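You operate a simulated robot arm through the tools that you are given. There is no shell and no other tool. Be economical: measure what you need, move in short steps, check, and stop when the job is done.

You run a simulated robot arm. Do the job below in one go: nothing can be reset, and whatever is moved stays where it is left.

## Task
Set the controls near the top of the hobby table. At the end: the cream hills card stands on top of the blue paperback; the viewer button is switched off; the vice knob is turned to tight; the focus knob is turned to far; the green spool is on the brown mat; whatever was shut is shut again. Leave all else as you found it, and nothing knocked over.

Only the result counts: the job must be done as asked and must still hold three seconds after the hand-in. Knocking over, shifting, dropping, spilling or breaking anything else fails it.

## Robot
A 6-joint arm with a two-finger parallel gripper, fixed in place. Base frame: the origin is at the foot of the arm, x ahead of it, y to its left, z up; the work surface is at about z = 74. Units: cm, rad, N and s.
With the tool pointing down near the work surface it reaches from about 28 to 74 cm from the base axis. Its first joint turns from -1.152 to 1.152 rad. Payload 2.45 kg.
The TCP is the grasp point between the finger pads, 2.4 cm short of the fingertips. In the tool frame z runs along the fingers and y along their closing line. Largest opening 6.8 cm; finger width 1.7, thickness 1; the body of the gripper, 4 by 7 cm, starts 4.1 cm behind the TCP.
Orientation is told as [roll, pitch, yaw] about the base's x, y, z axes, in that order, counted from this pose: with the fingers straight down and closing along the base's y, the tool's x points along the base's -x, its y along +y and its z along -z.

## Interface
- The arm moves only by the tool send_rows. Its argument "moves" is a list of rows, each an object (a shift or turn left out is 0, a gripper value left out holds the last) with "turn": the turn, a rotation vector about the base's x, y, z in units of 4 degrees (1.0 is 4 degrees), a list of three; "offset": the shift along the base's x, y, z in units of 25 mm (1.0 is 25 mm), a list of three; "grip": the opening, from 0 (shut) to 1 (fully open). In form: [{"turn": [wx, wy, wz], "offset": [tx, ty, tz], "grip": grip}, ...]. A call has 1 to 20 rows; each row shifts and turns the commanded pose from where the row before left it. A call with a number of a shift or a turn outside -1 to 1 is refused whole. Rows are played at 5 a second. More than 5 cm and 0.15 rad between two rows, or a gripper value outside its range, and nothing of the call is played. A pose out of reach is approached as far as the arm can. The call stops where the force on the tool passes 40 N (or 10 N more than at its start, if that is more) or the arm is blocked; 0.2 s more then pass. Each finger travels about 10.8 cm/s and halts on what it meets, pressing with about 39 N; the grip force reading is that of the motor and also rises with nothing between the fingers. The clock runs only during rows and for 0.2 s after the last one: add rows that do not move to give the fingers time. The reply holds the time, the measured pose of the TCP, the force on the tool along the base axes, the opening and the grip force, in the units named above and with some noise.
- Cameras (640 x 400 px; columns grow to the right, rows downward): "scene" is fixed at [17.33, 44.23, 143.66]; the picture's right is [-0.50, -0.87, 0.00], its down [-0.70, 0.41, -0.58] and it looks along [0.50, -0.29, -0.81] (base axes); focal length 322 px, centre (320, 200). "wrist" rides on the gripper at [8.4, 1.1, -7.5] in the tool frame; the picture's right is [-0.13, 0.99, 0.00], its down [-0.60, -0.08, -0.79] and it looks along [-0.79, -0.10, 0.61] (tool axes); focal length 251 px, centre (320, 200). There is no depth. A picture from a camera that has moved, and an enlarged one, comes with that camera's place and axes in the base frame and with its lens.
- capture(camera): a new picture of that camera. It takes no simulated time.
- enlarge(camera, box): a new picture of the part [left, top, right, bottom] of that camera's present view, enlarged. It takes no simulated time.
- hand_in(): hands the job in; it is judged then, once.

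Go step by step. Nothing tells you positions but the pictures and the camera data: compare them with the known pose of the tool, close in by small moves and look again before you grip or let go. The budget is 120 turns and 84 pictures, counting those below and the enlarged ones. Unless the task says otherwise, let go and move clear before handing in.

The tools are called after "Emit:" as name(argument=value, ...) on one line, values as JSON. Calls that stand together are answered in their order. send_rows: Moves the arm, as the interface text tells. Its arguments: {"type":"object","properties":{"moves":{"type":"array"}},"required":["moves"]} The other tools are called the same way: capture (camera) takes a picture; enlarge (camera, box) takes an enlarged picture of a part of a camera's view; hand_in () hands the job in.

At the start:

```text
time_s: 0.0
ee_pos: [39.47, 15.95, 109.07]
tcp_rot: [-0.002, 0.001, -0.001]
ft_force: [0.6, 0.6, -0.3]
finger_gap: 6.78
finger_force: 0.0
```

scene: 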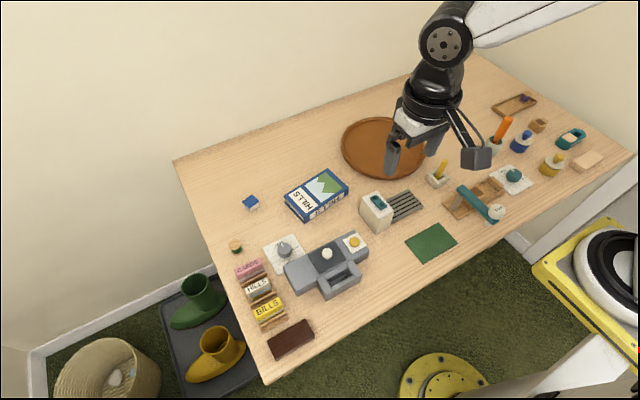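
wrist: 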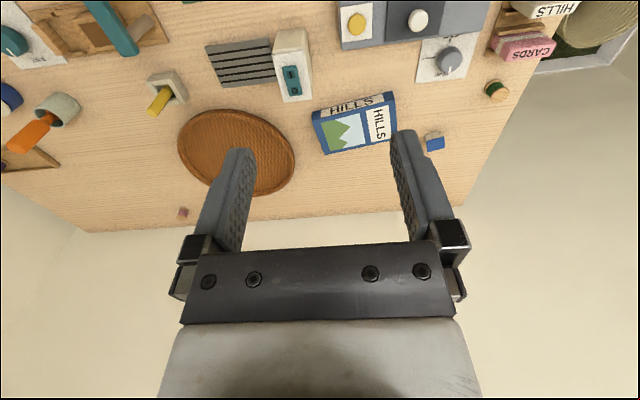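

The table holds many small things; I take closer looks at the scene first to identify the cards, viewer, knobs, spool and mats.

Emit:
enlarge(camera="scene", box=[220, 220, 380, 370])

Emit:
enlarge(camera="scene", box=[420, 80, 620, 230])

Emit:
enlarge(camera="scene", box=[270, 150, 470, 275])

```text
2.67 times, centred on (300, 295) of scene
camera zoom: at [17.33, 44.23, 143.66], right [-0.5, -0.87, 0.0], down [-0.7, 0.41, -0.58], along [0.5, -0.29, -0.81], focal length 858 px, centre (373, -53)
```

zoom: 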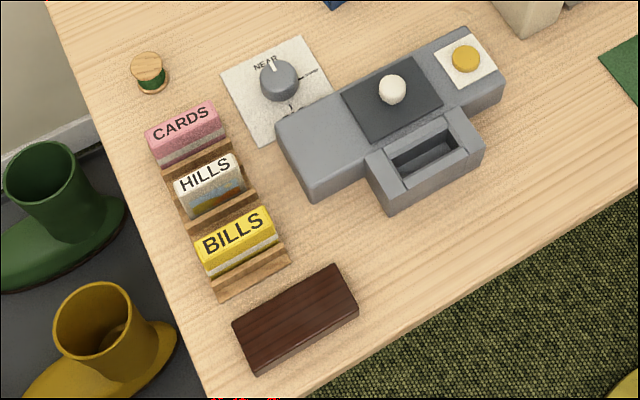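

```text
2.67 times, centred on (520, 155) of scene
camera zoom: at [17.33, 44.23, 143.66], right [-0.5, -0.87, 0.0], down [-0.7, 0.41, -0.58], along [0.5, -0.29, -0.81], focal length 858 px, centre (-213, 320)
```

zoom: 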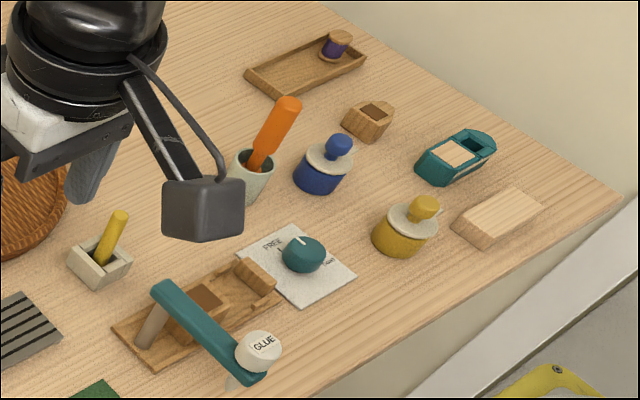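

```text
3.20 times, centred on (370, 212) of scene
camera zoom: at [17.33, 44.23, 143.66], right [-0.5, -0.87, 0.0], down [-0.7, 0.41, -0.58], along [0.5, -0.29, -0.81], focal length 1030 px, centre (160, 160)
```

zoom: 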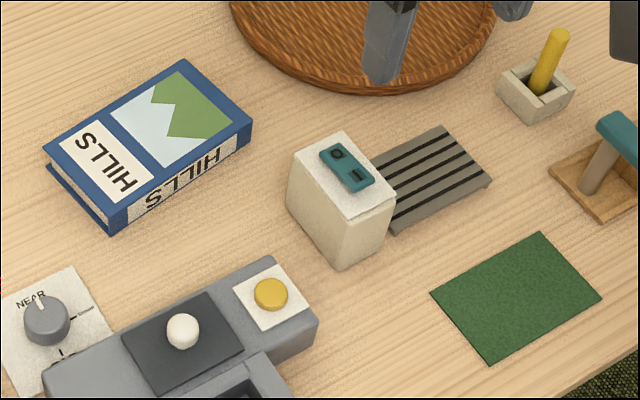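

The focus knob, card rack, viewer and green spool are on the left (y about 20–45), the vice knob is on the right, and the blue paperback is mid. I move the wrist camera nearer the viewer and look.

Emit:
send_rows(moves=[{"offset": [-0.52, 0.96, -0.8]}, {"offset": [-0.52, 0.96, -0.8]}, {"offset": [-0.52, 0.96, -0.8]}, {"offset": [-0.52, 0.96, -0.8]}, {"offset": [-0.52, 0.96, -0.8]}, {}])

Emit:
capture(camera="wrist")

Emit:
capture(camera="scene")

```text
time_s: 1.4
ee_pos: [32.8, 28.18, 99.34]
tcp_rot: [-0.002, -0.002, 0.001]
ft_force: [0.0, 0.1, -0.2]
finger_gap: 6.83
finger_force: 0.1
```

```text
78 pictures are left
camera wrist: at [24.49, 29.18, 106.68], right [0.13, 0.99, 0.0], down [0.6, -0.08, 0.79], along [0.79, -0.1, -0.61], focal length 251 px, centre (320, 200)
```

wrist: 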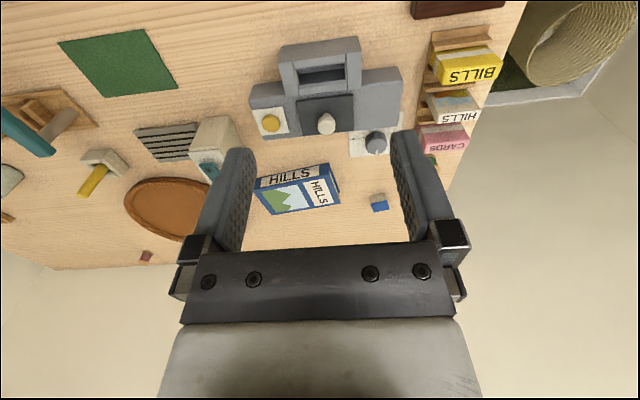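

```text
77 pictures are left
```

scene: 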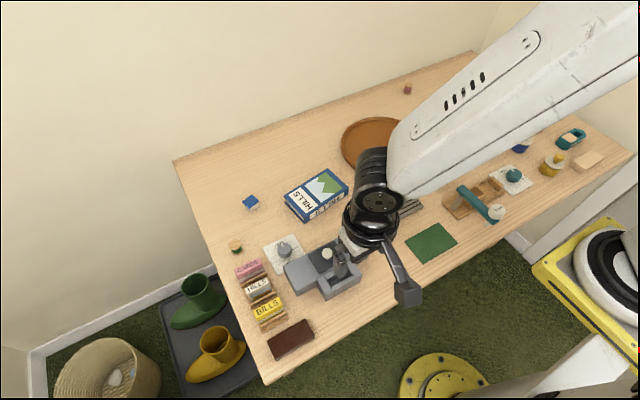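

The viewer seems to be the grey device with a yellow button on a white plate and a dark cover with a white knob. I enlarge it and the rack.

Emit:
enlarge(camera="wrist", box=[230, 20, 420, 160])

Emit:
enlarge(camera="wrist", box=[360, 0, 540, 170])

Emit:
enlarge(camera="wrist", box=[60, 100, 260, 260])

Emit:
enlarge(camera="scene", box=[220, 230, 330, 360])

```text
2.86 times, centred on (325, 90) of wrist
camera zoom: at [24.49, 29.18, 106.68], right [0.13, 0.99, 0.0], down [0.6, -0.08, 0.79], along [0.79, -0.1, -0.61], focal length 718 px, centre (306, 514)
```

zoom: 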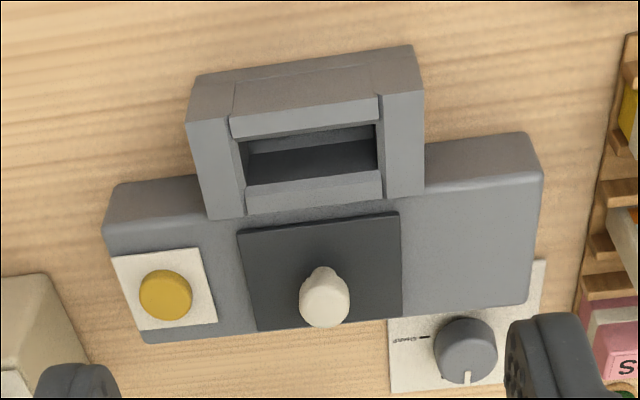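

```text
2.35 times, centred on (450, 85) of wrist
camera zoom: at [24.49, 29.18, 106.68], right [0.13, 0.99, 0.0], down [0.6, -0.08, 0.79], along [0.79, -0.1, -0.61], focal length 592 px, centre (14, 471)
```

zoom: 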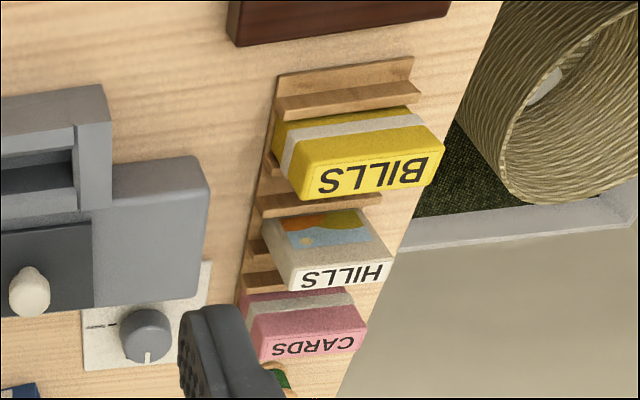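

```text
2.50 times, centred on (160, 180) of wrist
camera zoom: at [24.49, 29.18, 106.68], right [0.13, 0.99, 0.0], down [0.6, -0.08, 0.79], along [0.79, -0.1, -0.61], focal length 629 px, centre (720, 250)
```

zoom: 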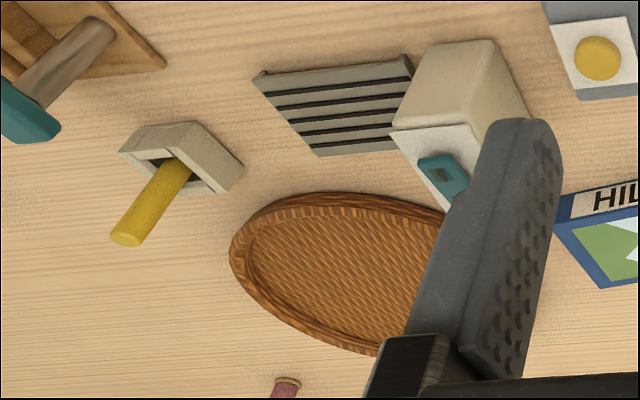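

```text
3.08 times, centred on (275, 295) of scene
camera zoom: at [17.33, 44.23, 143.66], right [-0.5, -0.87, 0.0], down [-0.7, 0.41, -0.58], along [0.5, -0.29, -0.81], focal length 990 px, centre (458, -92)
```

zoom: 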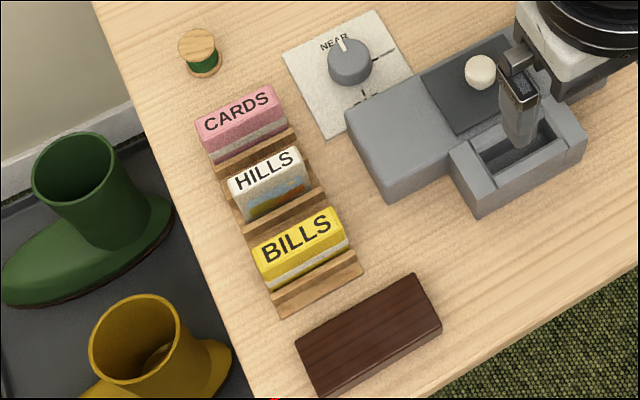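

I want a closer look at the viewer's button, the dark panel with the white knob, and the knob plate, so I move down toward it.

Emit:
send_rows(moves=[{"offset": [0.2, -0.32, -0.98]}, {"offset": [0.2, -0.32, -0.98]}, {"offset": [0.2, -0.32, -0.98]}, {"offset": [0.2, -0.32, -0.7]}, {}])

Emit:
capture(camera="wrist")

Emit:
enlarge(camera="wrist", box=[200, 0, 460, 160])

```text
time_s: 2.6
ee_pos: [34.84, 24.74, 90.04]
tcp_rot: [-0.001, 0.002, 0.0]
ft_force: [-0.4, 0.7, 0.8]
finger_gap: 6.78
finger_force: 0.1
```

```text
72 pictures are left
camera wrist: at [26.54, 25.85, 97.41], right [0.13, 0.99, 0.0], down [0.6, -0.08, 0.79], along [0.79, -0.1, -0.61], focal length 251 px, centre (320, 200)
```

wrist: 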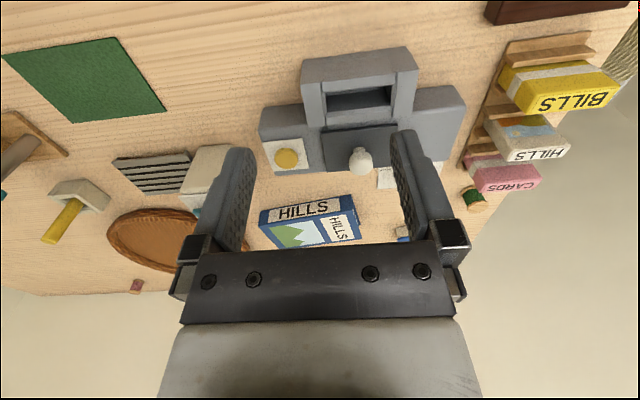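

```text
2.46 times, centred on (330, 80) of wrist
camera zoom: at [26.54, 25.85, 97.41], right [0.13, 0.99, 0.0], down [0.6, -0.08, 0.79], along [0.79, -0.1, -0.61], focal length 619 px, centre (295, 495)
```

zoom: 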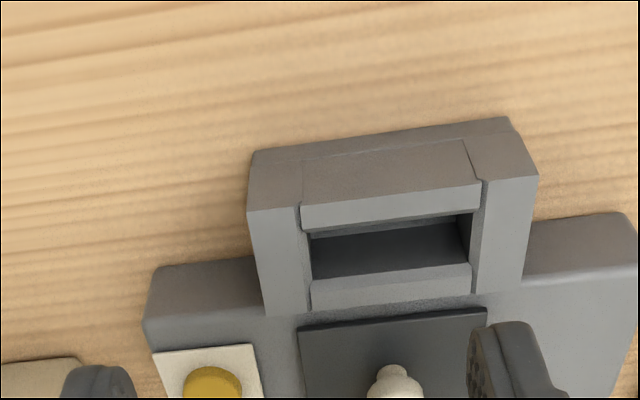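

The yellow button on the white plate looks like the viewer button. I zoom in on it and on the cover.

Emit:
enlarge(camera="wrist", box=[250, 110, 410, 210])

Emit:
enlarge(camera="scene", box=[255, 220, 385, 310])

```text
4.00 times, centred on (330, 160) of wrist
camera zoom: at [26.54, 25.85, 97.41], right [0.13, 0.99, 0.0], down [0.6, -0.08, 0.79], along [0.79, -0.1, -0.61], focal length 1006 px, centre (280, 360)
```

zoom: 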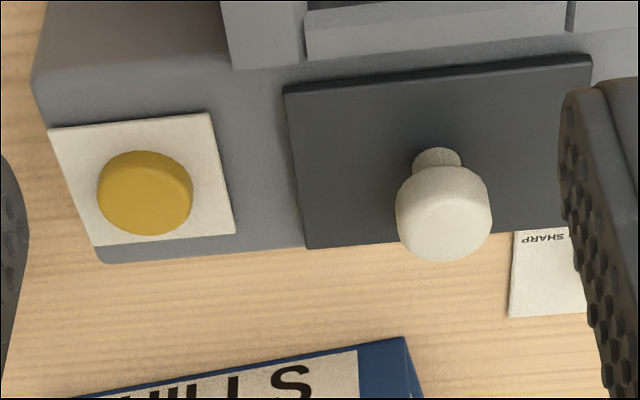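

```text
4.44 times, centred on (320, 265) of scene
camera zoom: at [17.33, 44.23, 143.66], right [-0.5, -0.87, 0.0], down [-0.7, 0.41, -0.58], along [0.5, -0.29, -0.81], focal length 1430 px, centre (320, -89)
```

zoom: 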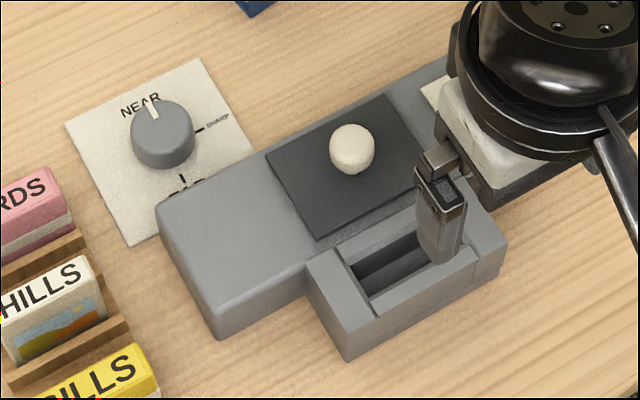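

The yellow button is around (43.5, 20.4, 78.5); the focus knob points at NEAR with SHARP and FAR clockwise. I close the fingers and hover over the button.

Emit:
send_rows(moves=[{"grip": 0, "offset": [0.85, -0.44, 0]}, {"offset": [0.85, -0.43, 0]}, {"offset": [0.88, -0.43, 0]}, {"offset": [0.88, -0.43, 0]}, {"offset": [0, 0, -0.9]}, {"offset": [0, 0, -0.9]}, {}])

Emit:
capture(camera="wrist")

Emit:
capture(camera="scene")

```text
time_s: 4.2
ee_pos: [43.58, 20.45, 85.49]
tcp_rot: [0.0, 0.001, 0.001]
ft_force: [-0.2, -0.1, 0.4]
finger_gap: 0.01
finger_force: 23.6
```

```text
68 pictures are left
camera wrist: at [35.31, 21.48, 92.88], right [0.13, 0.99, 0.0], down [0.6, -0.08, 0.79], along [0.79, -0.1, -0.61], focal length 251 px, centre (320, 200)
```

wrist: 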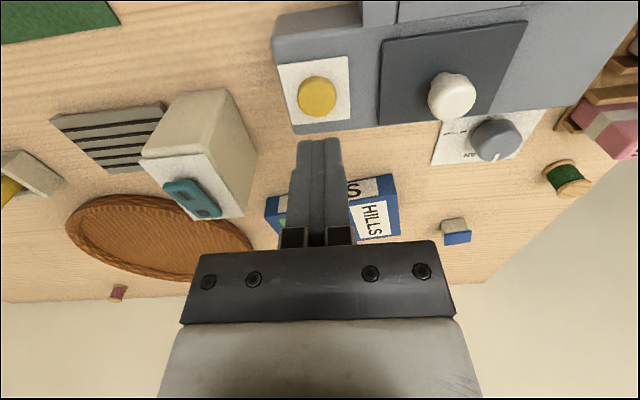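

```text
67 pictures are left
```

scene: 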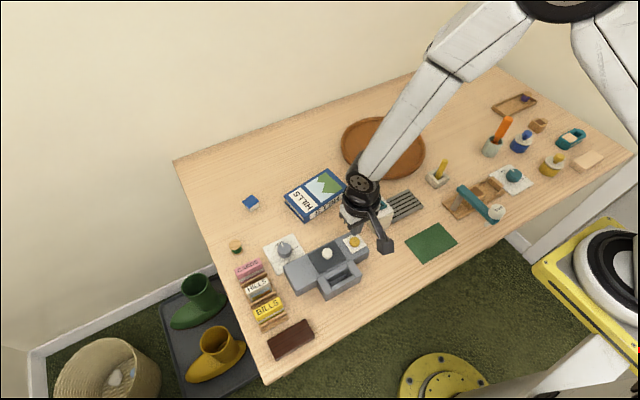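

The button projects to about (43.6, 20.3, 78.5), right under the fingertips. I lower the closed fingers toward it, then press in small steps.

Emit:
send_rows(moves=[{"offset": [0, -0.06, -0.8]}, {"offset": [0, 0, -0.6]}, {"offset": [0, 0, -0.2]}, {}])

Emit:
enlarge(camera="wrist", box=[240, 40, 400, 180])

```text
time_s: 5.2
ee_pos: [43.65, 20.2, 81.47]
tcp_rot: [-0.001, 0.0, -0.001]
ft_force: [0.0, 0.7, -0.3]
finger_gap: 0.0
finger_force: 23.3
```

```text
2.86 times, centred on (320, 110) of wrist
camera zoom: at [35.22, 21.28, 88.9], right [0.13, 0.99, 0.0], down [0.6, -0.08, 0.79], along [0.79, -0.1, -0.61], focal length 718 px, centre (320, 457)
```

zoom: 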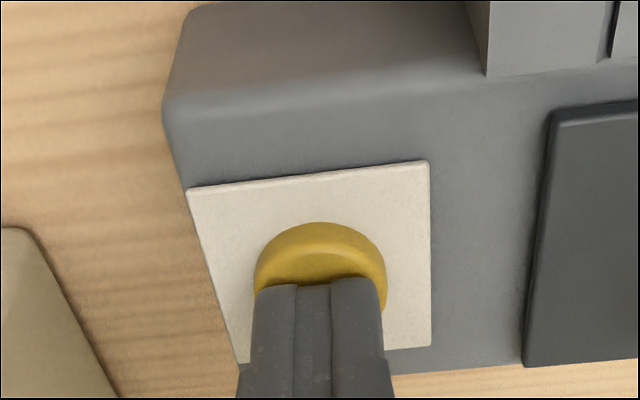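

The tips are right over the button; I press gently in small steps.

Emit:
send_rows(moves=[{"offset": [0, 0, -0.12]}, {"offset": [0, 0, -0.08]}, {"offset": [0, 0, -0.08]}, {"offset": [0, 0, -0.08]}, {"offset": [0, 0, -0.08]}])

Emit:
enlarge(camera="wrist", box=[240, 40, 400, 180])

```text
time_s: 6.2
ee_pos: [43.55, 20.19, 80.66]
tcp_rot: [0.0, -0.001, 0.001]
ft_force: [-3.6, -2.8, 17.4]
finger_gap: 0.0
finger_force: 23.6
stopped in row 4: the force on the tool passed its limit (the readings are from after the stop); the commanded pose is now the measured one
```

```text
2.86 times, centred on (320, 110) of wrist
camera zoom: at [35.21, 21.3, 88.28], right [0.13, 0.99, 0.0], down [0.6, -0.08, 0.79], along [0.79, -0.1, -0.61], focal length 718 px, centre (320, 457)
```

zoom: 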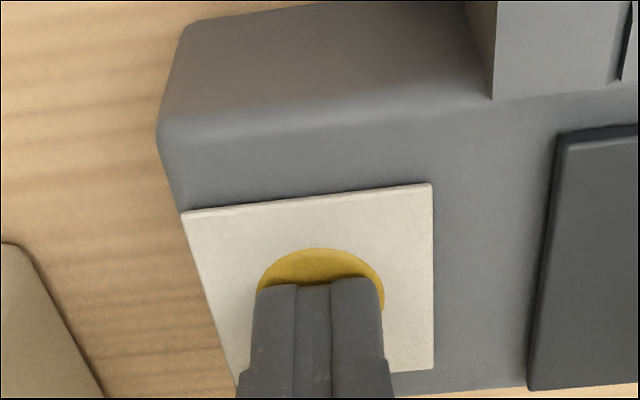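

The button went down with a stop at the bottom. I lift off and look at its state.

Emit:
send_rows(moves=[{"offset": [0, 0, 0.6]}, {"offset": [0, 0, 0.9]}, {"offset": [0, 0, 0.9]}, {}])

Emit:
enlarge(camera="wrist", box=[240, 40, 400, 180])

Emit:
enlarge(camera="scene", box=[270, 220, 400, 310])

```text
time_s: 7.2
ee_pos: [43.62, 20.25, 86.87]
tcp_rot: [0.0, 0.0, -0.001]
ft_force: [-0.5, 0.1, -0.6]
finger_gap: 0.0
finger_force: 23.8
```

```text
2.86 times, centred on (320, 110) of wrist
camera zoom: at [35.24, 21.32, 94.22], right [0.13, 0.99, 0.0], down [0.6, -0.08, 0.79], along [0.79, -0.1, -0.61], focal length 718 px, centre (320, 457)
```

zoom: 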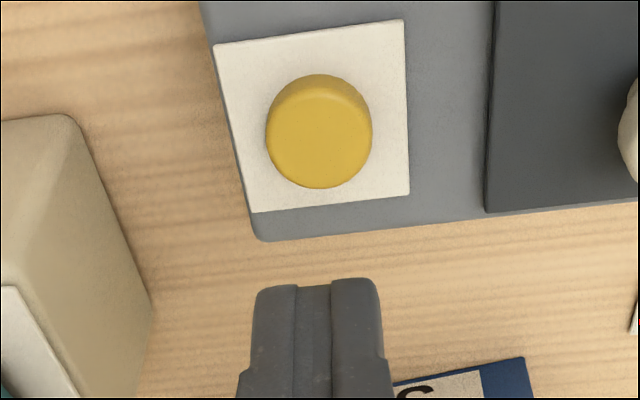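

```text
4.44 times, centred on (335, 265) of scene
camera zoom: at [17.33, 44.23, 143.66], right [-0.5, -0.87, 0.0], down [-0.7, 0.41, -0.58], along [0.5, -0.29, -0.81], focal length 1430 px, centre (253, -89)
```

zoom: 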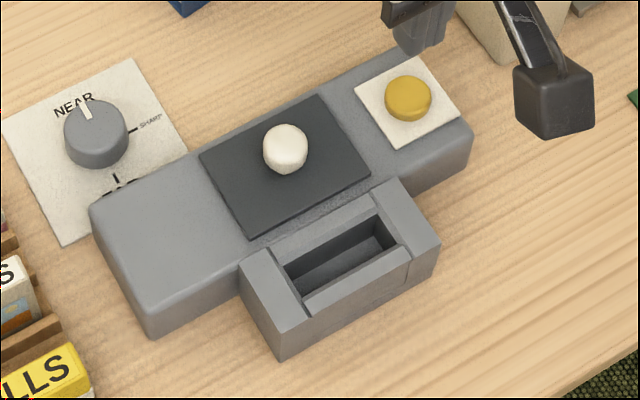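

The button looks sprung back; to see whether its resting height changed I return to the earlier viewpoint and compare with the picture from before.

Emit:
send_rows(moves=[{"offset": [-0.5, 0.44, 0.9], "grip": 1}, {"offset": [-0.95, 0.45, 0.37]}, {"offset": [-1.0, 0.45, 0]}, {"offset": [-1.0, 0.45, 0]}, {"offset": [-0.06, 0, 0]}, {}])

Emit:
enlarge(camera="wrist", box=[250, 110, 410, 210])

```text
time_s: 8.6
ee_pos: [34.81, 24.51, 90.07]
tcp_rot: [0.003, -0.001, 0.0]
ft_force: [-0.2, 0.0, -0.6]
finger_gap: 6.82
finger_force: 0.0
```

```text
4.00 times, centred on (330, 160) of wrist
camera zoom: at [26.43, 25.65, 97.48], right [0.13, 0.99, 0.0], down [0.6, -0.08, 0.79], along [0.79, -0.1, -0.61], focal length 1006 px, centre (280, 360)
```

zoom: 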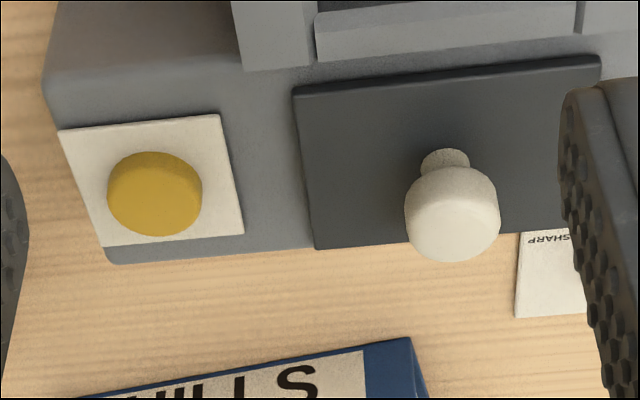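

The button looks identical to before, so its state isn't shown there; the dark plate with the white knob looks like a shut lid that may hide the real button or its indicator. I position the open gripper above the white knob (about 43, 27.5, 81) to check under the lid.

Emit:
send_rows(moves=[{"offset": [0.82, 0.3, 0]}, {"offset": [0.82, 0.3, 0]}, {"offset": [0.82, 0.3, -0.6]}, {"offset": [0.82, 0.3, -0.9]}, {}])

Emit:
capture(camera="wrist")

Emit:
enlarge(camera="scene", box=[270, 220, 400, 310])

```text
time_s: 9.8
ee_pos: [42.96, 27.7, 86.11]
tcp_rot: [0.001, 0.0, 0.001]
ft_force: [0.3, -1.0, 0.7]
finger_gap: 6.82
finger_force: 0.0
```

```text
61 pictures are left
camera wrist: at [34.68, 28.79, 93.58], right [0.13, 0.99, 0.0], down [0.6, -0.08, 0.79], along [0.79, -0.1, -0.61], focal length 251 px, centre (320, 200)
```

wrist: 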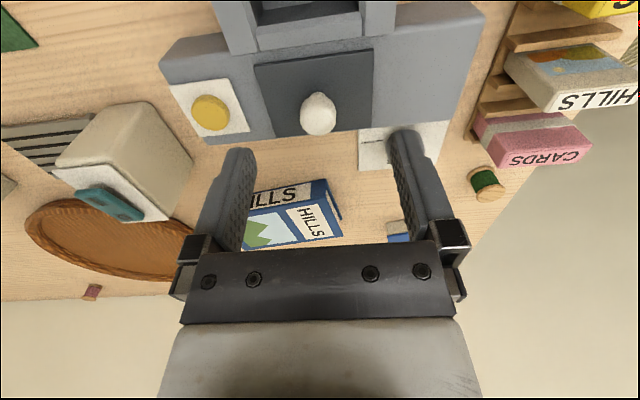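

```text
4.44 times, centred on (335, 265) of scene
camera zoom: at [17.34, 44.23, 143.66], right [-0.5, -0.87, 0.0], down [-0.7, 0.41, -0.58], along [0.5, -0.29, -0.81], focal length 1430 px, centre (253, -89)
```

zoom: 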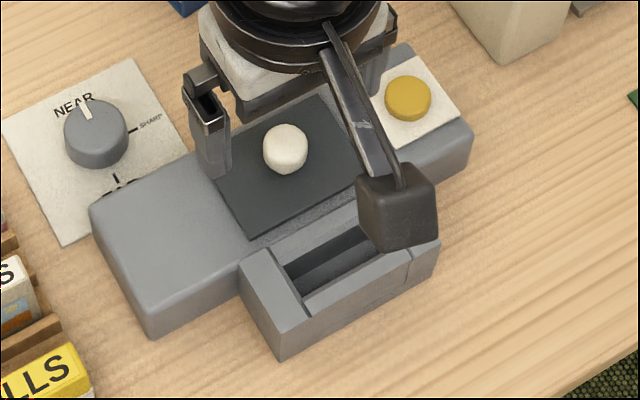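

The knob projects to (43.2, 27.6). I lower around it, then close.

Emit:
send_rows(moves=[{"offset": [0.1, -0.04, -0.8]}, {"offset": [0, 0, -0.8]}, {"offset": [0, 0, -0.44]}, {}])

Emit:
enlarge(camera="wrist", box=[200, 20, 440, 180])

```text
time_s: 10.8
ee_pos: [43.36, 27.64, 80.96]
tcp_rot: [0.0, -0.002, 0.0]
ft_force: [-0.5, -1.6, 3.9]
finger_gap: 6.78
finger_force: 0.0
```

```text
2.50 times, centred on (320, 100) of wrist
camera zoom: at [34.96, 28.76, 88.52], right [0.13, 0.99, 0.0], down [0.6, -0.08, 0.79], along [0.79, -0.1, -0.61], focal length 629 px, centre (320, 450)
```

zoom: 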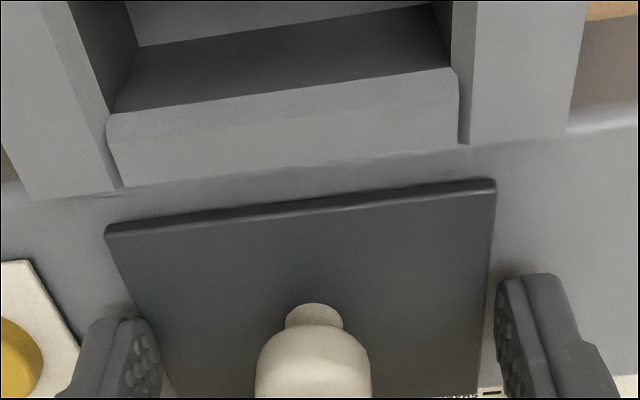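

The fingers straddle the knob just above the lid. I rise a hair, close on the knob, and check.

Emit:
send_rows(moves=[{"offset": [0, 0, 0.1]}, {"grip": 0.25}, {"grip": 0.25}, {"grip": 0.15}, {"grip": 0.15}, {}])

Emit:
enlarge(camera="wrist", box=[200, 20, 440, 180])

```text
time_s: 12.2
ee_pos: [43.21, 27.49, 81.32]
tcp_rot: [-0.003, 0.003, -0.001]
ft_force: [1.2, -19.8, 3.1]
finger_gap: 2.07
finger_force: 37.6
```

```text
2.50 times, centred on (320, 100) of wrist
camera zoom: at [34.88, 28.64, 88.74], right [0.13, 0.99, 0.0], down [0.61, -0.08, 0.79], along [0.79, -0.1, -0.61], focal length 629 px, centre (320, 450)
```

zoom: 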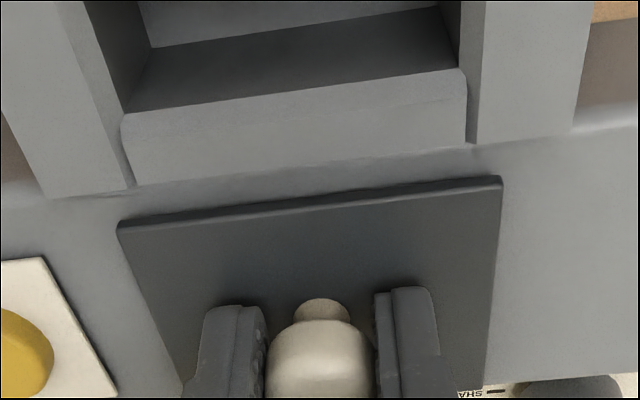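

The knob is gripped (2.07 cm), with a small side load. I ease it and lift slightly to find out how the lid moves.

Emit:
send_rows(moves=[{"offset": [0, -0.06, 0]}, {"offset": [0, 0, 0.1]}, {"offset": [0, 0, 0.1]}, {}])

Emit:
enlarge(camera="wrist", box=[200, 20, 440, 180])

```text
time_s: 13.2
ee_pos: [43.21, 27.49, 81.75]
tcp_rot: [0.001, 0.001, 0.0]
ft_force: [0.1, 4.7, -30.9]
finger_gap: 2.06
finger_force: 38.3
```

```text
2.50 times, centred on (320, 100) of wrist
camera zoom: at [34.86, 28.6, 89.23], right [0.13, 0.99, 0.0], down [0.6, -0.08, 0.79], along [0.79, -0.1, -0.61], focal length 629 px, centre (320, 450)
```

zoom: 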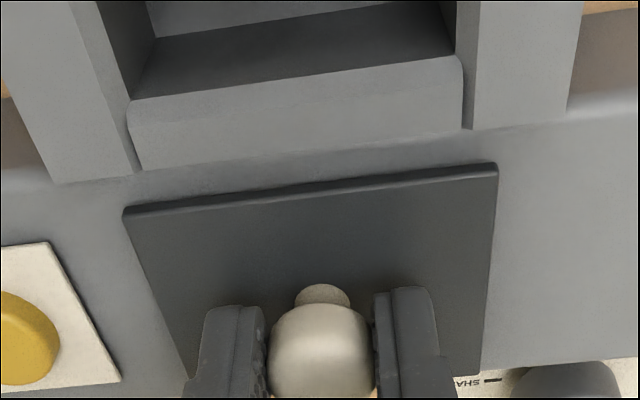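

The lid doesn't lift, so it must slide; the blank stretch of body towards +y is where it would go. I ease down and try sliding a little that way.

Emit:
send_rows(moves=[{"offset": [0, 0, -0.16]}, {"offset": [0, 0.12, 0]}, {"offset": [0, 0.12, 0]}, {"offset": [0, 0.12, 0]}, {"offset": [0, 0.12, 0]}, {}])

Emit:
enlarge(camera="wrist", box=[200, 20, 440, 180])

```text
time_s: 13.9
ee_pos: [43.39, 27.51, 81.71]
tcp_rot: [-0.003, 0.002, -0.003]
ft_force: [0.1, -7.7, 9.5]
finger_gap: 2.06
finger_force: 37.8
stopped in row 3: the force on the tool passed its limit (the readings are from after the stop); the commanded pose is now the measured one
```

```text
2.50 times, centred on (320, 100) of wrist
camera zoom: at [35.03, 28.66, 89.12], right [0.13, 0.99, 0.0], down [0.61, -0.08, 0.79], along [0.79, -0.11, -0.61], focal length 629 px, centre (320, 450)
```

zoom: 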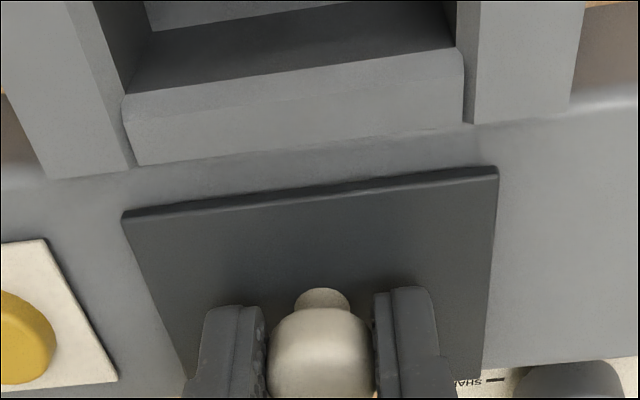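

It won't slide that way. I try gently toward +x and then −x before deciding what the knob is.

Emit:
send_rows(moves=[{"offset": [0.1, 0, 0]}, {"offset": [0.1, 0, 0]}, {"offset": [0.1, 0, 0]}, {}])

Emit:
send_rows(moves=[{"offset": [-0.1, 0, 0]}, {"offset": [-0.1, 0, 0]}, {"offset": [-0.1, 0, 0]}, {"offset": [-0.1, 0, 0]}, {}])

Emit:
enlarge(camera="wrist", box=[200, 20, 440, 180])

```text
time_s: 14.9
ee_pos: [44.13, 27.46, 81.68]
tcp_rot: [-0.001, 0.002, -0.003]
ft_force: [0.2, -15.4, 23.2]
finger_gap: 2.04
finger_force: 37.6
```

```text
time_s: 16.1
ee_pos: [43.07, 27.48, 81.59]
tcp_rot: [0.0, 0.0, -0.004]
ft_force: [5.4, -8.5, 16.3]
finger_gap: 2.03
finger_force: 37.6
```

```text
2.50 times, centred on (320, 100) of wrist
camera zoom: at [34.79, 28.65, 89.08], right [0.13, 0.99, 0.0], down [0.6, -0.08, 0.79], along [0.79, -0.1, -0.61], focal length 629 px, centre (320, 450)
```

zoom: 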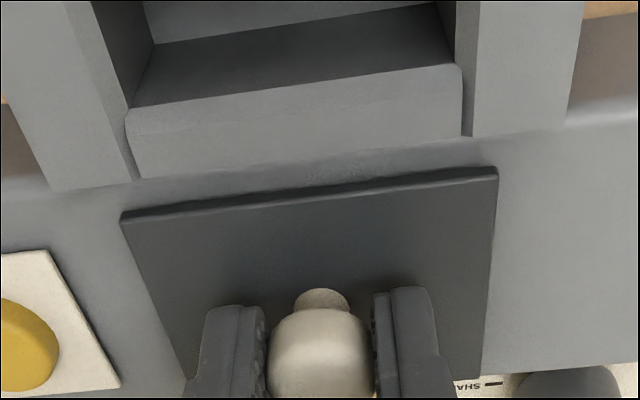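

The lid follows the gripper along x: it slides open towards +x. I slide it further to look underneath.

Emit:
send_rows(moves=[{"offset": [0.2, -0.02, 0.03]}, {"offset": [0.25, 0, 0]}, {"offset": [0.25, 0, 0]}, {"offset": [0.25, 0, 0]}, {"offset": [0.25, 0, 0]}, {"offset": [0.25, 0, 0]}, {"offset": [0.25, 0, 0]}, {"offset": [0.25, 0, 0]}, {}])

Emit:
capture(camera="wrist")

Emit:
enlarge(camera="scene", box=[270, 220, 400, 310])

```text
time_s: 18.1
ee_pos: [47.91, 27.61, 81.69]
tcp_rot: [-0.003, 0.003, -0.004]
ft_force: [-0.1, -0.8, -13.0]
finger_gap: 2.03
finger_force: 37.6
```

```text
54 pictures are left
camera wrist: at [39.65, 28.67, 89.12], right [0.13, 0.99, 0.0], down [0.61, -0.08, 0.79], along [0.78, -0.11, -0.61], focal length 251 px, centre (320, 200)
```

wrist: 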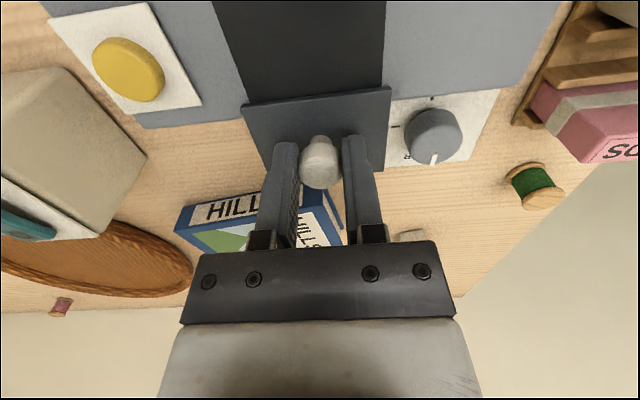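

```text
4.44 times, centred on (335, 265) of scene
camera zoom: at [17.36, 44.24, 143.65], right [-0.5, -0.87, 0.0], down [-0.7, 0.41, -0.58], along [0.5, -0.29, -0.81], focal length 1430 px, centre (253, -89)
```

zoom: 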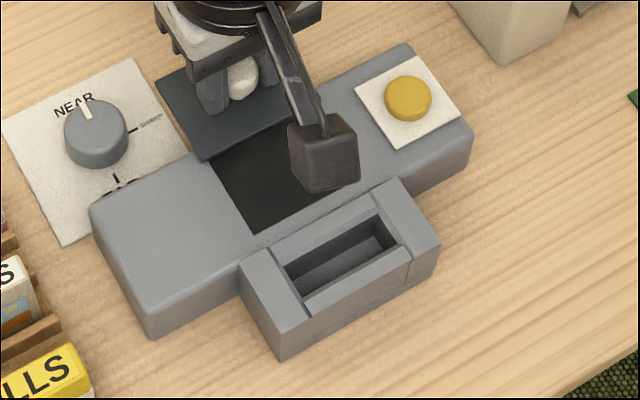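

Under the lid is a black screen. I look at it closely for a lit or unlit state.

Emit:
enlarge(camera="wrist", box=[200, 0, 420, 130])

```text
2.91 times, centred on (310, 65) of wrist
camera zoom: at [39.65, 28.67, 89.12], right [0.13, 0.99, 0.0], down [0.61, -0.08, 0.79], along [0.78, -0.11, -0.61], focal length 731 px, centre (349, 593)
```

zoom: 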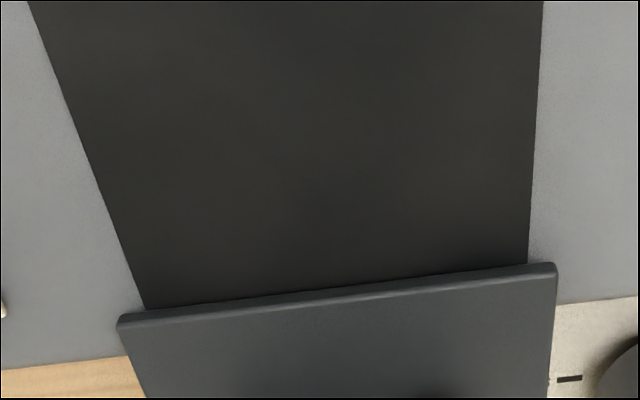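

The screen is uniformly dark, suggesting "off". To be sure the screen reflects the button, I'll press once more with the lid open and watch it; first release and go over the button.

Emit:
send_rows(moves=[{"grip": 0.6}, {"grip": 0.6}, {"offset": [0, 0, 0.9]}, {"offset": [0, 0, 0.9]}, {"offset": [0, 0, 0.5], "grip": 0}, {"offset": [-0.57, -0.98, 0]}, {"offset": [-0.57, -0.98, 0]}, {"offset": [-0.57, -0.98, 0]}, {}, {"offset": [0, 0, -0.9]}, {"offset": [0, 0, -0.9]}, {"offset": [0, 0, -0.5]}, {}])

Emit:
capture(camera="wrist")

```text
time_s: 20.9
ee_pos: [43.63, 20.15, 81.73]
tcp_rot: [-0.002, 0.003, -0.005]
ft_force: [0.3, 0.8, 0.7]
finger_gap: 0.0
finger_force: 24.0
```

```text
51 pictures are left
camera wrist: at [35.37, 21.21, 89.19], right [0.13, 0.99, 0.0], down [0.6, -0.08, 0.79], along [0.79, -0.11, -0.61], focal length 251 px, centre (320, 200)
```

wrist: 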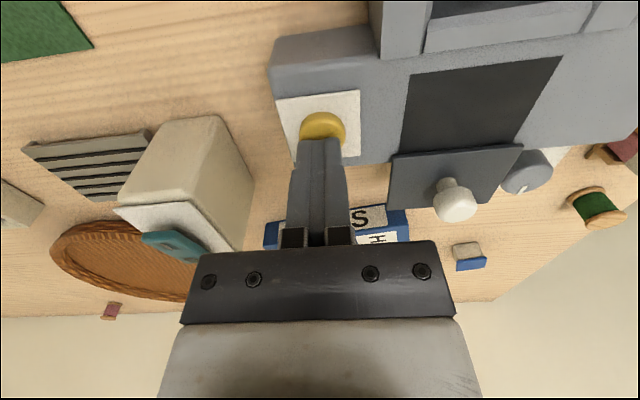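

The screen is dark and in view. I press once and lift slightly, then look for a change.

Emit:
send_rows(moves=[{"offset": [0, 0, -0.2]}, {"offset": [0, 0, -0.1]}, {"offset": [0, 0, -0.08]}, {"offset": [0, 0, -0.08]}, {"offset": [0, 0, -0.08]}])

Emit:
send_rows(moves=[{"offset": [0, 0, 0.5]}, {}])

Emit:
capture(camera="wrist")

```text
time_s: 21.9
ee_pos: [43.77, 20.13, 80.79]
tcp_rot: [-0.002, 0.004, -0.002]
ft_force: [-4.2, -3.1, 16.9]
finger_gap: 0.02
finger_force: 23.7
stopped in row 5: the force on the tool passed its limit (the readings are from after the stop); the commanded pose is now the measured one
```

```text
time_s: 22.5
ee_pos: [43.8, 20.1, 82.01]
tcp_rot: [-0.003, 0.002, -0.003]
ft_force: [0.0, 0.4, 0.0]
finger_gap: 0.02
finger_force: 23.9
```

```text
50 pictures are left
camera wrist: at [35.5, 21.28, 89.43], right [0.13, 0.99, 0.0], down [0.61, -0.08, 0.79], along [0.78, -0.11, -0.61], focal length 251 px, centre (320, 200)
```

wrist: 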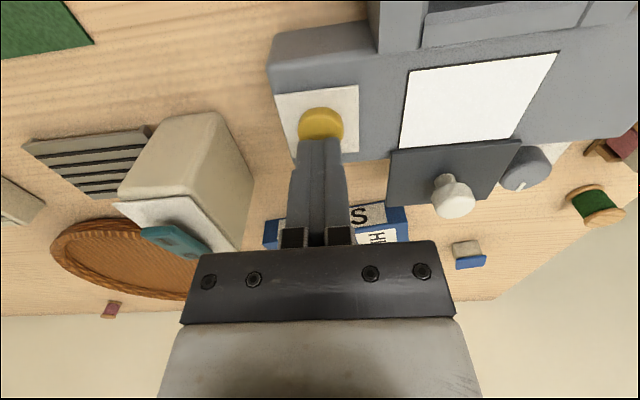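

The screen lit up white, so the button works the screen and dark means off. I press once more and confirm it goes dark.

Emit:
send_rows(moves=[{"offset": [0, 0, -0.3]}, {"offset": [0, 0, -0.1]}, {"offset": [0, 0, -0.08]}, {"offset": [0, 0, -0.08]}, {"offset": [0, 0, -0.08]}])

Emit:
send_rows(moves=[{"offset": [0, 0, 0.9]}, {"offset": [0, 0, 0.9]}, {"offset": [0, 0, 0.5]}, {}])

Emit:
capture(camera="wrist")

```text
time_s: 23.6
ee_pos: [43.87, 20.02, 80.93]
tcp_rot: [-0.004, 0.003, -0.004]
ft_force: [-5.1, -1.9, 16.2]
finger_gap: 0.0
finger_force: 24.0
stopped in row 5: the force on the tool passed its limit (the readings are from after the stop); the commanded pose is now the measured one
```

```text
time_s: 24.6
ee_pos: [43.76, 20.13, 86.42]
tcp_rot: [-0.004, 0.001, -0.003]
ft_force: [-0.4, -0.8, 0.4]
finger_gap: 0.01
finger_force: 23.6
```

```text
49 pictures are left
camera wrist: at [35.5, 21.32, 93.91], right [0.13, 0.99, 0.0], down [0.61, -0.08, 0.79], along [0.78, -0.11, -0.61], focal length 251 px, centre (320, 200)
```

wrist: 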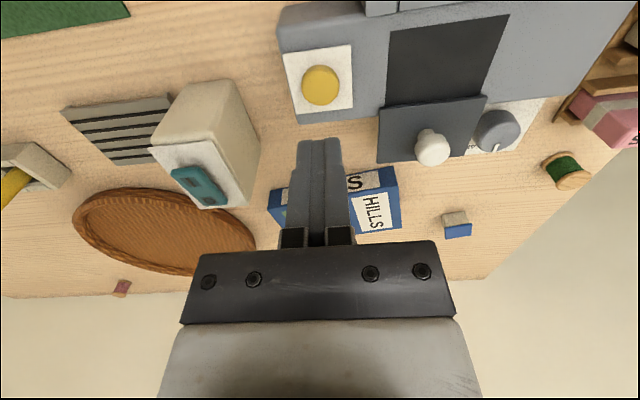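

Dark again: the viewer is off. Now I go back to the lid knob (47.9, 27.55), grip it and slide the lid shut to x ≈ 43.1.

Emit:
send_rows(moves=[{"offset": [0.55, 0.99, 0], "grip": 0.8}, {"offset": [0.55, 0.99, 0]}, {"offset": [0.56, 0.99, 0]}, {}, {"offset": [0, 0, -0.8]}, {"offset": [0, 0, -0.8]}, {"offset": [0, 0, -0.36]}, {"grip": 0.3}, {"grip": 0.2}, {"grip": 0.15}, {}])

Emit:
send_rows(moves=[{"offset": [-0.25, 0, 0]}, {"offset": [-0.25, 0, 0]}, {"offset": [-0.25, 0, 0]}, {"offset": [-0.25, 0, 0]}, {"offset": [-0.25, 0, 0]}, {"offset": [-0.25, 0, 0]}, {"offset": [-0.25, 0, 0]}, {"offset": [-0.1, 0, 0]}, {"offset": [-0.1, 0, 0]}, {}])

Emit:
capture(camera="wrist")

```text
time_s: 27.1
ee_pos: [47.89, 27.52, 81.67]
tcp_rot: [-0.005, 0.006, -0.003]
ft_force: [0.2, -20.8, 6.7]
finger_gap: 2.05
finger_force: 37.9
```

```text
time_s: 29.2
ee_pos: [43.17, 27.62, 81.72]
tcp_rot: [-0.006, 0.006, -0.004]
ft_force: [3.9, -28.2, -5.7]
finger_gap: 2.03
finger_force: 37.4
```

```text
48 pictures are left
camera wrist: at [34.85, 28.7, 89.12], right [0.13, 0.99, -0.01], down [0.61, -0.08, 0.79], along [0.78, -0.11, -0.61], focal length 251 px, centre (320, 200)
```

wrist: 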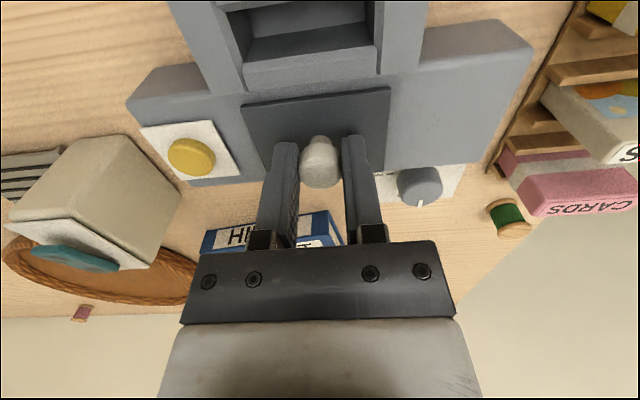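

The lid is nearly back; I nudge to feel the end stop, then release and rise.

Emit:
send_rows(moves=[{"offset": [-0.06, -0.04, 0]}, {"offset": [-0.06, 0, 0]}, {}])

Emit:
send_rows(moves=[{"grip": 0.6}, {"grip": 0.8}, {"offset": [0, 0, 0.9]}, {"offset": [0, 0, 0.9]}, {"offset": [0, 0, 0.9]}, {}])

Emit:
capture(camera="wrist")

Emit:
enlarge(camera="scene", box=[220, 230, 380, 330])

```text
time_s: 30.1
ee_pos: [43.1, 27.5, 81.65]
tcp_rot: [-0.001, -0.001, -0.006]
ft_force: [13.0, -25.0, -6.2]
finger_gap: 2.02
finger_force: 37.9
```

```text
time_s: 31.4
ee_pos: [42.86, 27.46, 88.65]
tcp_rot: [-0.004, 0.002, -0.002]
ft_force: [0.0, 0.6, 1.0]
finger_gap: 5.44
finger_force: 0.0
```

```text
47 pictures are left
camera wrist: at [34.51, 28.63, 95.96], right [0.13, 0.99, 0.0], down [0.61, -0.08, 0.79], along [0.78, -0.11, -0.61], focal length 251 px, centre (320, 200)
```

wrist: 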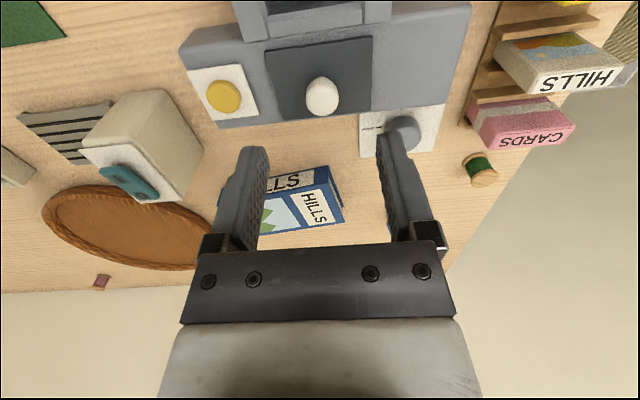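

```text
4.00 times, centred on (300, 280) of scene
camera zoom: at [17.33, 44.23, 143.66], right [-0.5, -0.87, 0.0], down [-0.7, 0.41, -0.58], along [0.5, -0.29, -0.81], focal length 1287 px, centre (400, -120)
```

zoom: 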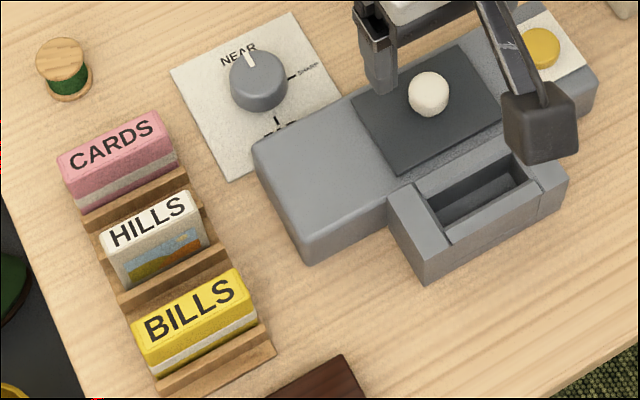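

The lid is shut at its stop and the viewer is off. Next the focus knob, around (51, 34.4): pointer at +x (NEAR), SHARP at −y, FAR at −x, so it needs 180° clockwise seen from above. I hover over it.

Emit:
send_rows(moves=[{"offset": [0.82, 0.69, 0], "grip": 1}, {"offset": [0.82, 0.69, 0]}, {"offset": [0.82, 0.69, -0.3]}, {"offset": [0.82, 0.69, -0.9]}, {"offset": [0, 0, -0.4]}, {}])

Emit:
capture(camera="wrist")

Emit:
enlarge(camera="scene", box=[220, 210, 348, 290])

```text
time_s: 32.9
ee_pos: [51.22, 34.28, 84.35]
tcp_rot: [-0.003, 0.001, -0.005]
ft_force: [0.1, 0.3, 0.6]
finger_gap: 6.77
finger_force: 0.0
```

```text
45 pictures are left
camera wrist: at [42.91, 35.35, 91.76], right [0.13, 0.99, 0.0], down [0.61, -0.08, 0.79], along [0.79, -0.11, -0.61], focal length 251 px, centre (320, 200)
```

wrist: 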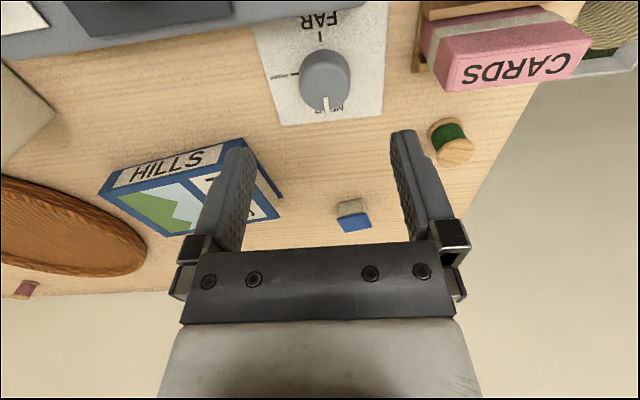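

```text
5.00 times, centred on (284, 250) of scene
camera zoom: at [17.33, 44.23, 143.66], right [-0.5, -0.87, 0.0], down [-0.7, 0.41, -0.58], along [0.5, -0.29, -0.81], focal length 1609 px, centre (500, -50)
```

zoom: 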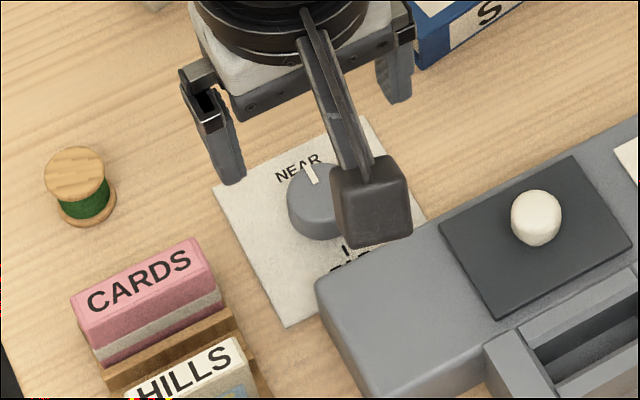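

The knob centre projects to about (50.6, 34.5). I turn the tool +44° first, then lower around the knob.

Emit:
send_rows(moves=[{"turn": [0, 0, 1], "offset": [-0.24, 0.1, 0]}, {"turn": [0, 0, 1]}, {"turn": [0, 0, 1]}, {"turn": [0, 0, 1]}, {"turn": [0, 0, 1]}, {"turn": [0, 0, 1]}, {"turn": [0, 0, 1]}, {"turn": [0, 0, 1]}, {"turn": [0, 0, 1]}, {"turn": [0, 0, 1]}, {"turn": [0, 0, 1]}, {}, {"offset": [0, 0, -0.9]}, {"offset": [0, 0, -0.6]}, {}])

Emit:
capture(camera="wrist")

```text
time_s: 36.0
ee_pos: [50.57, 34.56, 80.63]
tcp_rot: [-0.003, 0.003, 0.764]
ft_force: [-1.1, -0.2, -0.3]
finger_gap: 6.8
finger_force: 0.1
```

```text
43 pictures are left
camera wrist: at [43.79, 29.71, 88.05], right [-0.59, 0.8, 0.0], down [0.49, 0.36, 0.79], along [0.64, 0.47, -0.61], focal length 251 px, centre (320, 200)
```

wrist: 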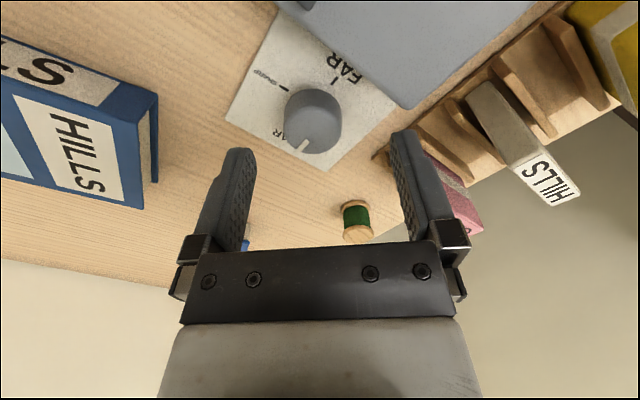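

The viewer's corner is near the right finger, so I narrow the opening to 0.7 before lowering onto the knob.

Emit:
send_rows(moves=[{"grip": 0.7, "offset": [0, -0.04, 0]}, {"grip": 0.7}, {"offset": [0, 0, -0.6]}, {"offset": [0, 0, -0.5]}, {"offset": [0, 0, -0.26]}, {}])

Emit:
capture(camera="wrist")

```text
time_s: 37.5
ee_pos: [50.51, 34.66, 77.31]
tcp_rot: [-0.003, 0.002, 0.765]
ft_force: [0.5, 0.6, -0.3]
finger_gap: 4.75
finger_force: 0.1
```

```text
42 pictures are left
camera wrist: at [43.84, 29.55, 84.69], right [-0.59, 0.81, 0.0], down [0.49, 0.36, 0.79], along [0.64, 0.47, -0.61], focal length 251 px, centre (320, 200)
```

wrist: 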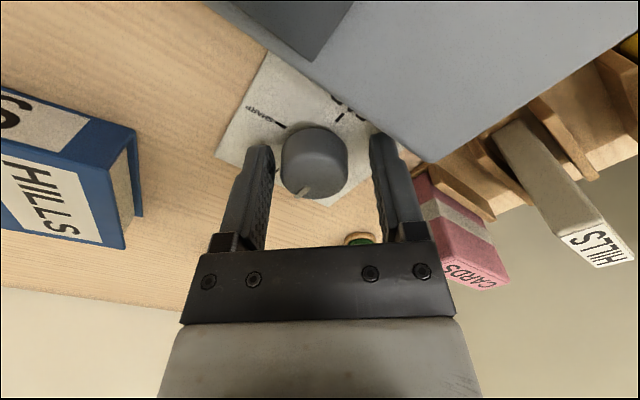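

The fingers straddle the knob. I close and turn clockwise by 80° in the first stretch.

Emit:
send_rows(moves=[{"grip": 0.45}, {"grip": 0.35}, {"grip": 0.3}, {}])

Emit:
send_rows(moves=[{"turn": [0, 0, -1]}, {"turn": [0, 0, -1]}, {"turn": [0, 0, -1]}, {"turn": [0, 0, -1]}, {"turn": [0, 0, -1]}, {"turn": [0, 0, -1]}, {"turn": [0, 0, -1]}, {"turn": [0, 0, -1]}, {"turn": [0, 0, -1]}, {"turn": [0, 0, -1]}, {"turn": [0, 0, -1]}, {}])

Emit:
capture(camera="wrist")

```text
time_s: 38.5
ee_pos: [50.61, 34.5, 77.25]
tcp_rot: [-0.003, 0.002, 0.764]
ft_force: [14.7, -14.9, -3.3]
finger_gap: 3.75
finger_force: 10.8
```

```text
time_s: 41.0
ee_pos: [50.4, 34.54, 77.21]
tcp_rot: [-0.004, 0.003, -0.005]
ft_force: [-4.0, -15.7, 4.5]
finger_gap: 3.3
finger_force: 45.1
```

```text
41 pictures are left
camera wrist: at [42.1, 35.69, 84.68], right [0.13, 0.99, 0.0], down [0.61, -0.08, 0.79], along [0.78, -0.11, -0.61], focal length 251 px, centre (320, 200)
```

wrist: 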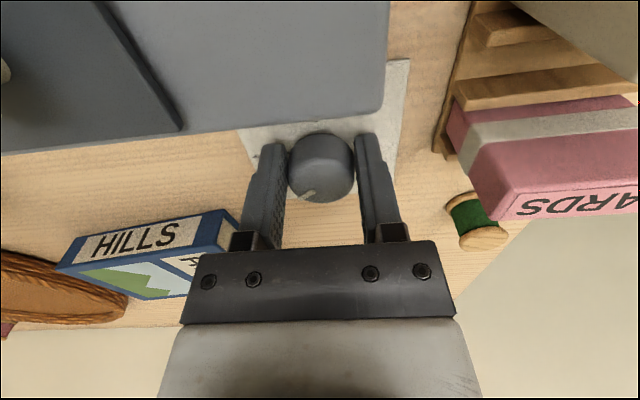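

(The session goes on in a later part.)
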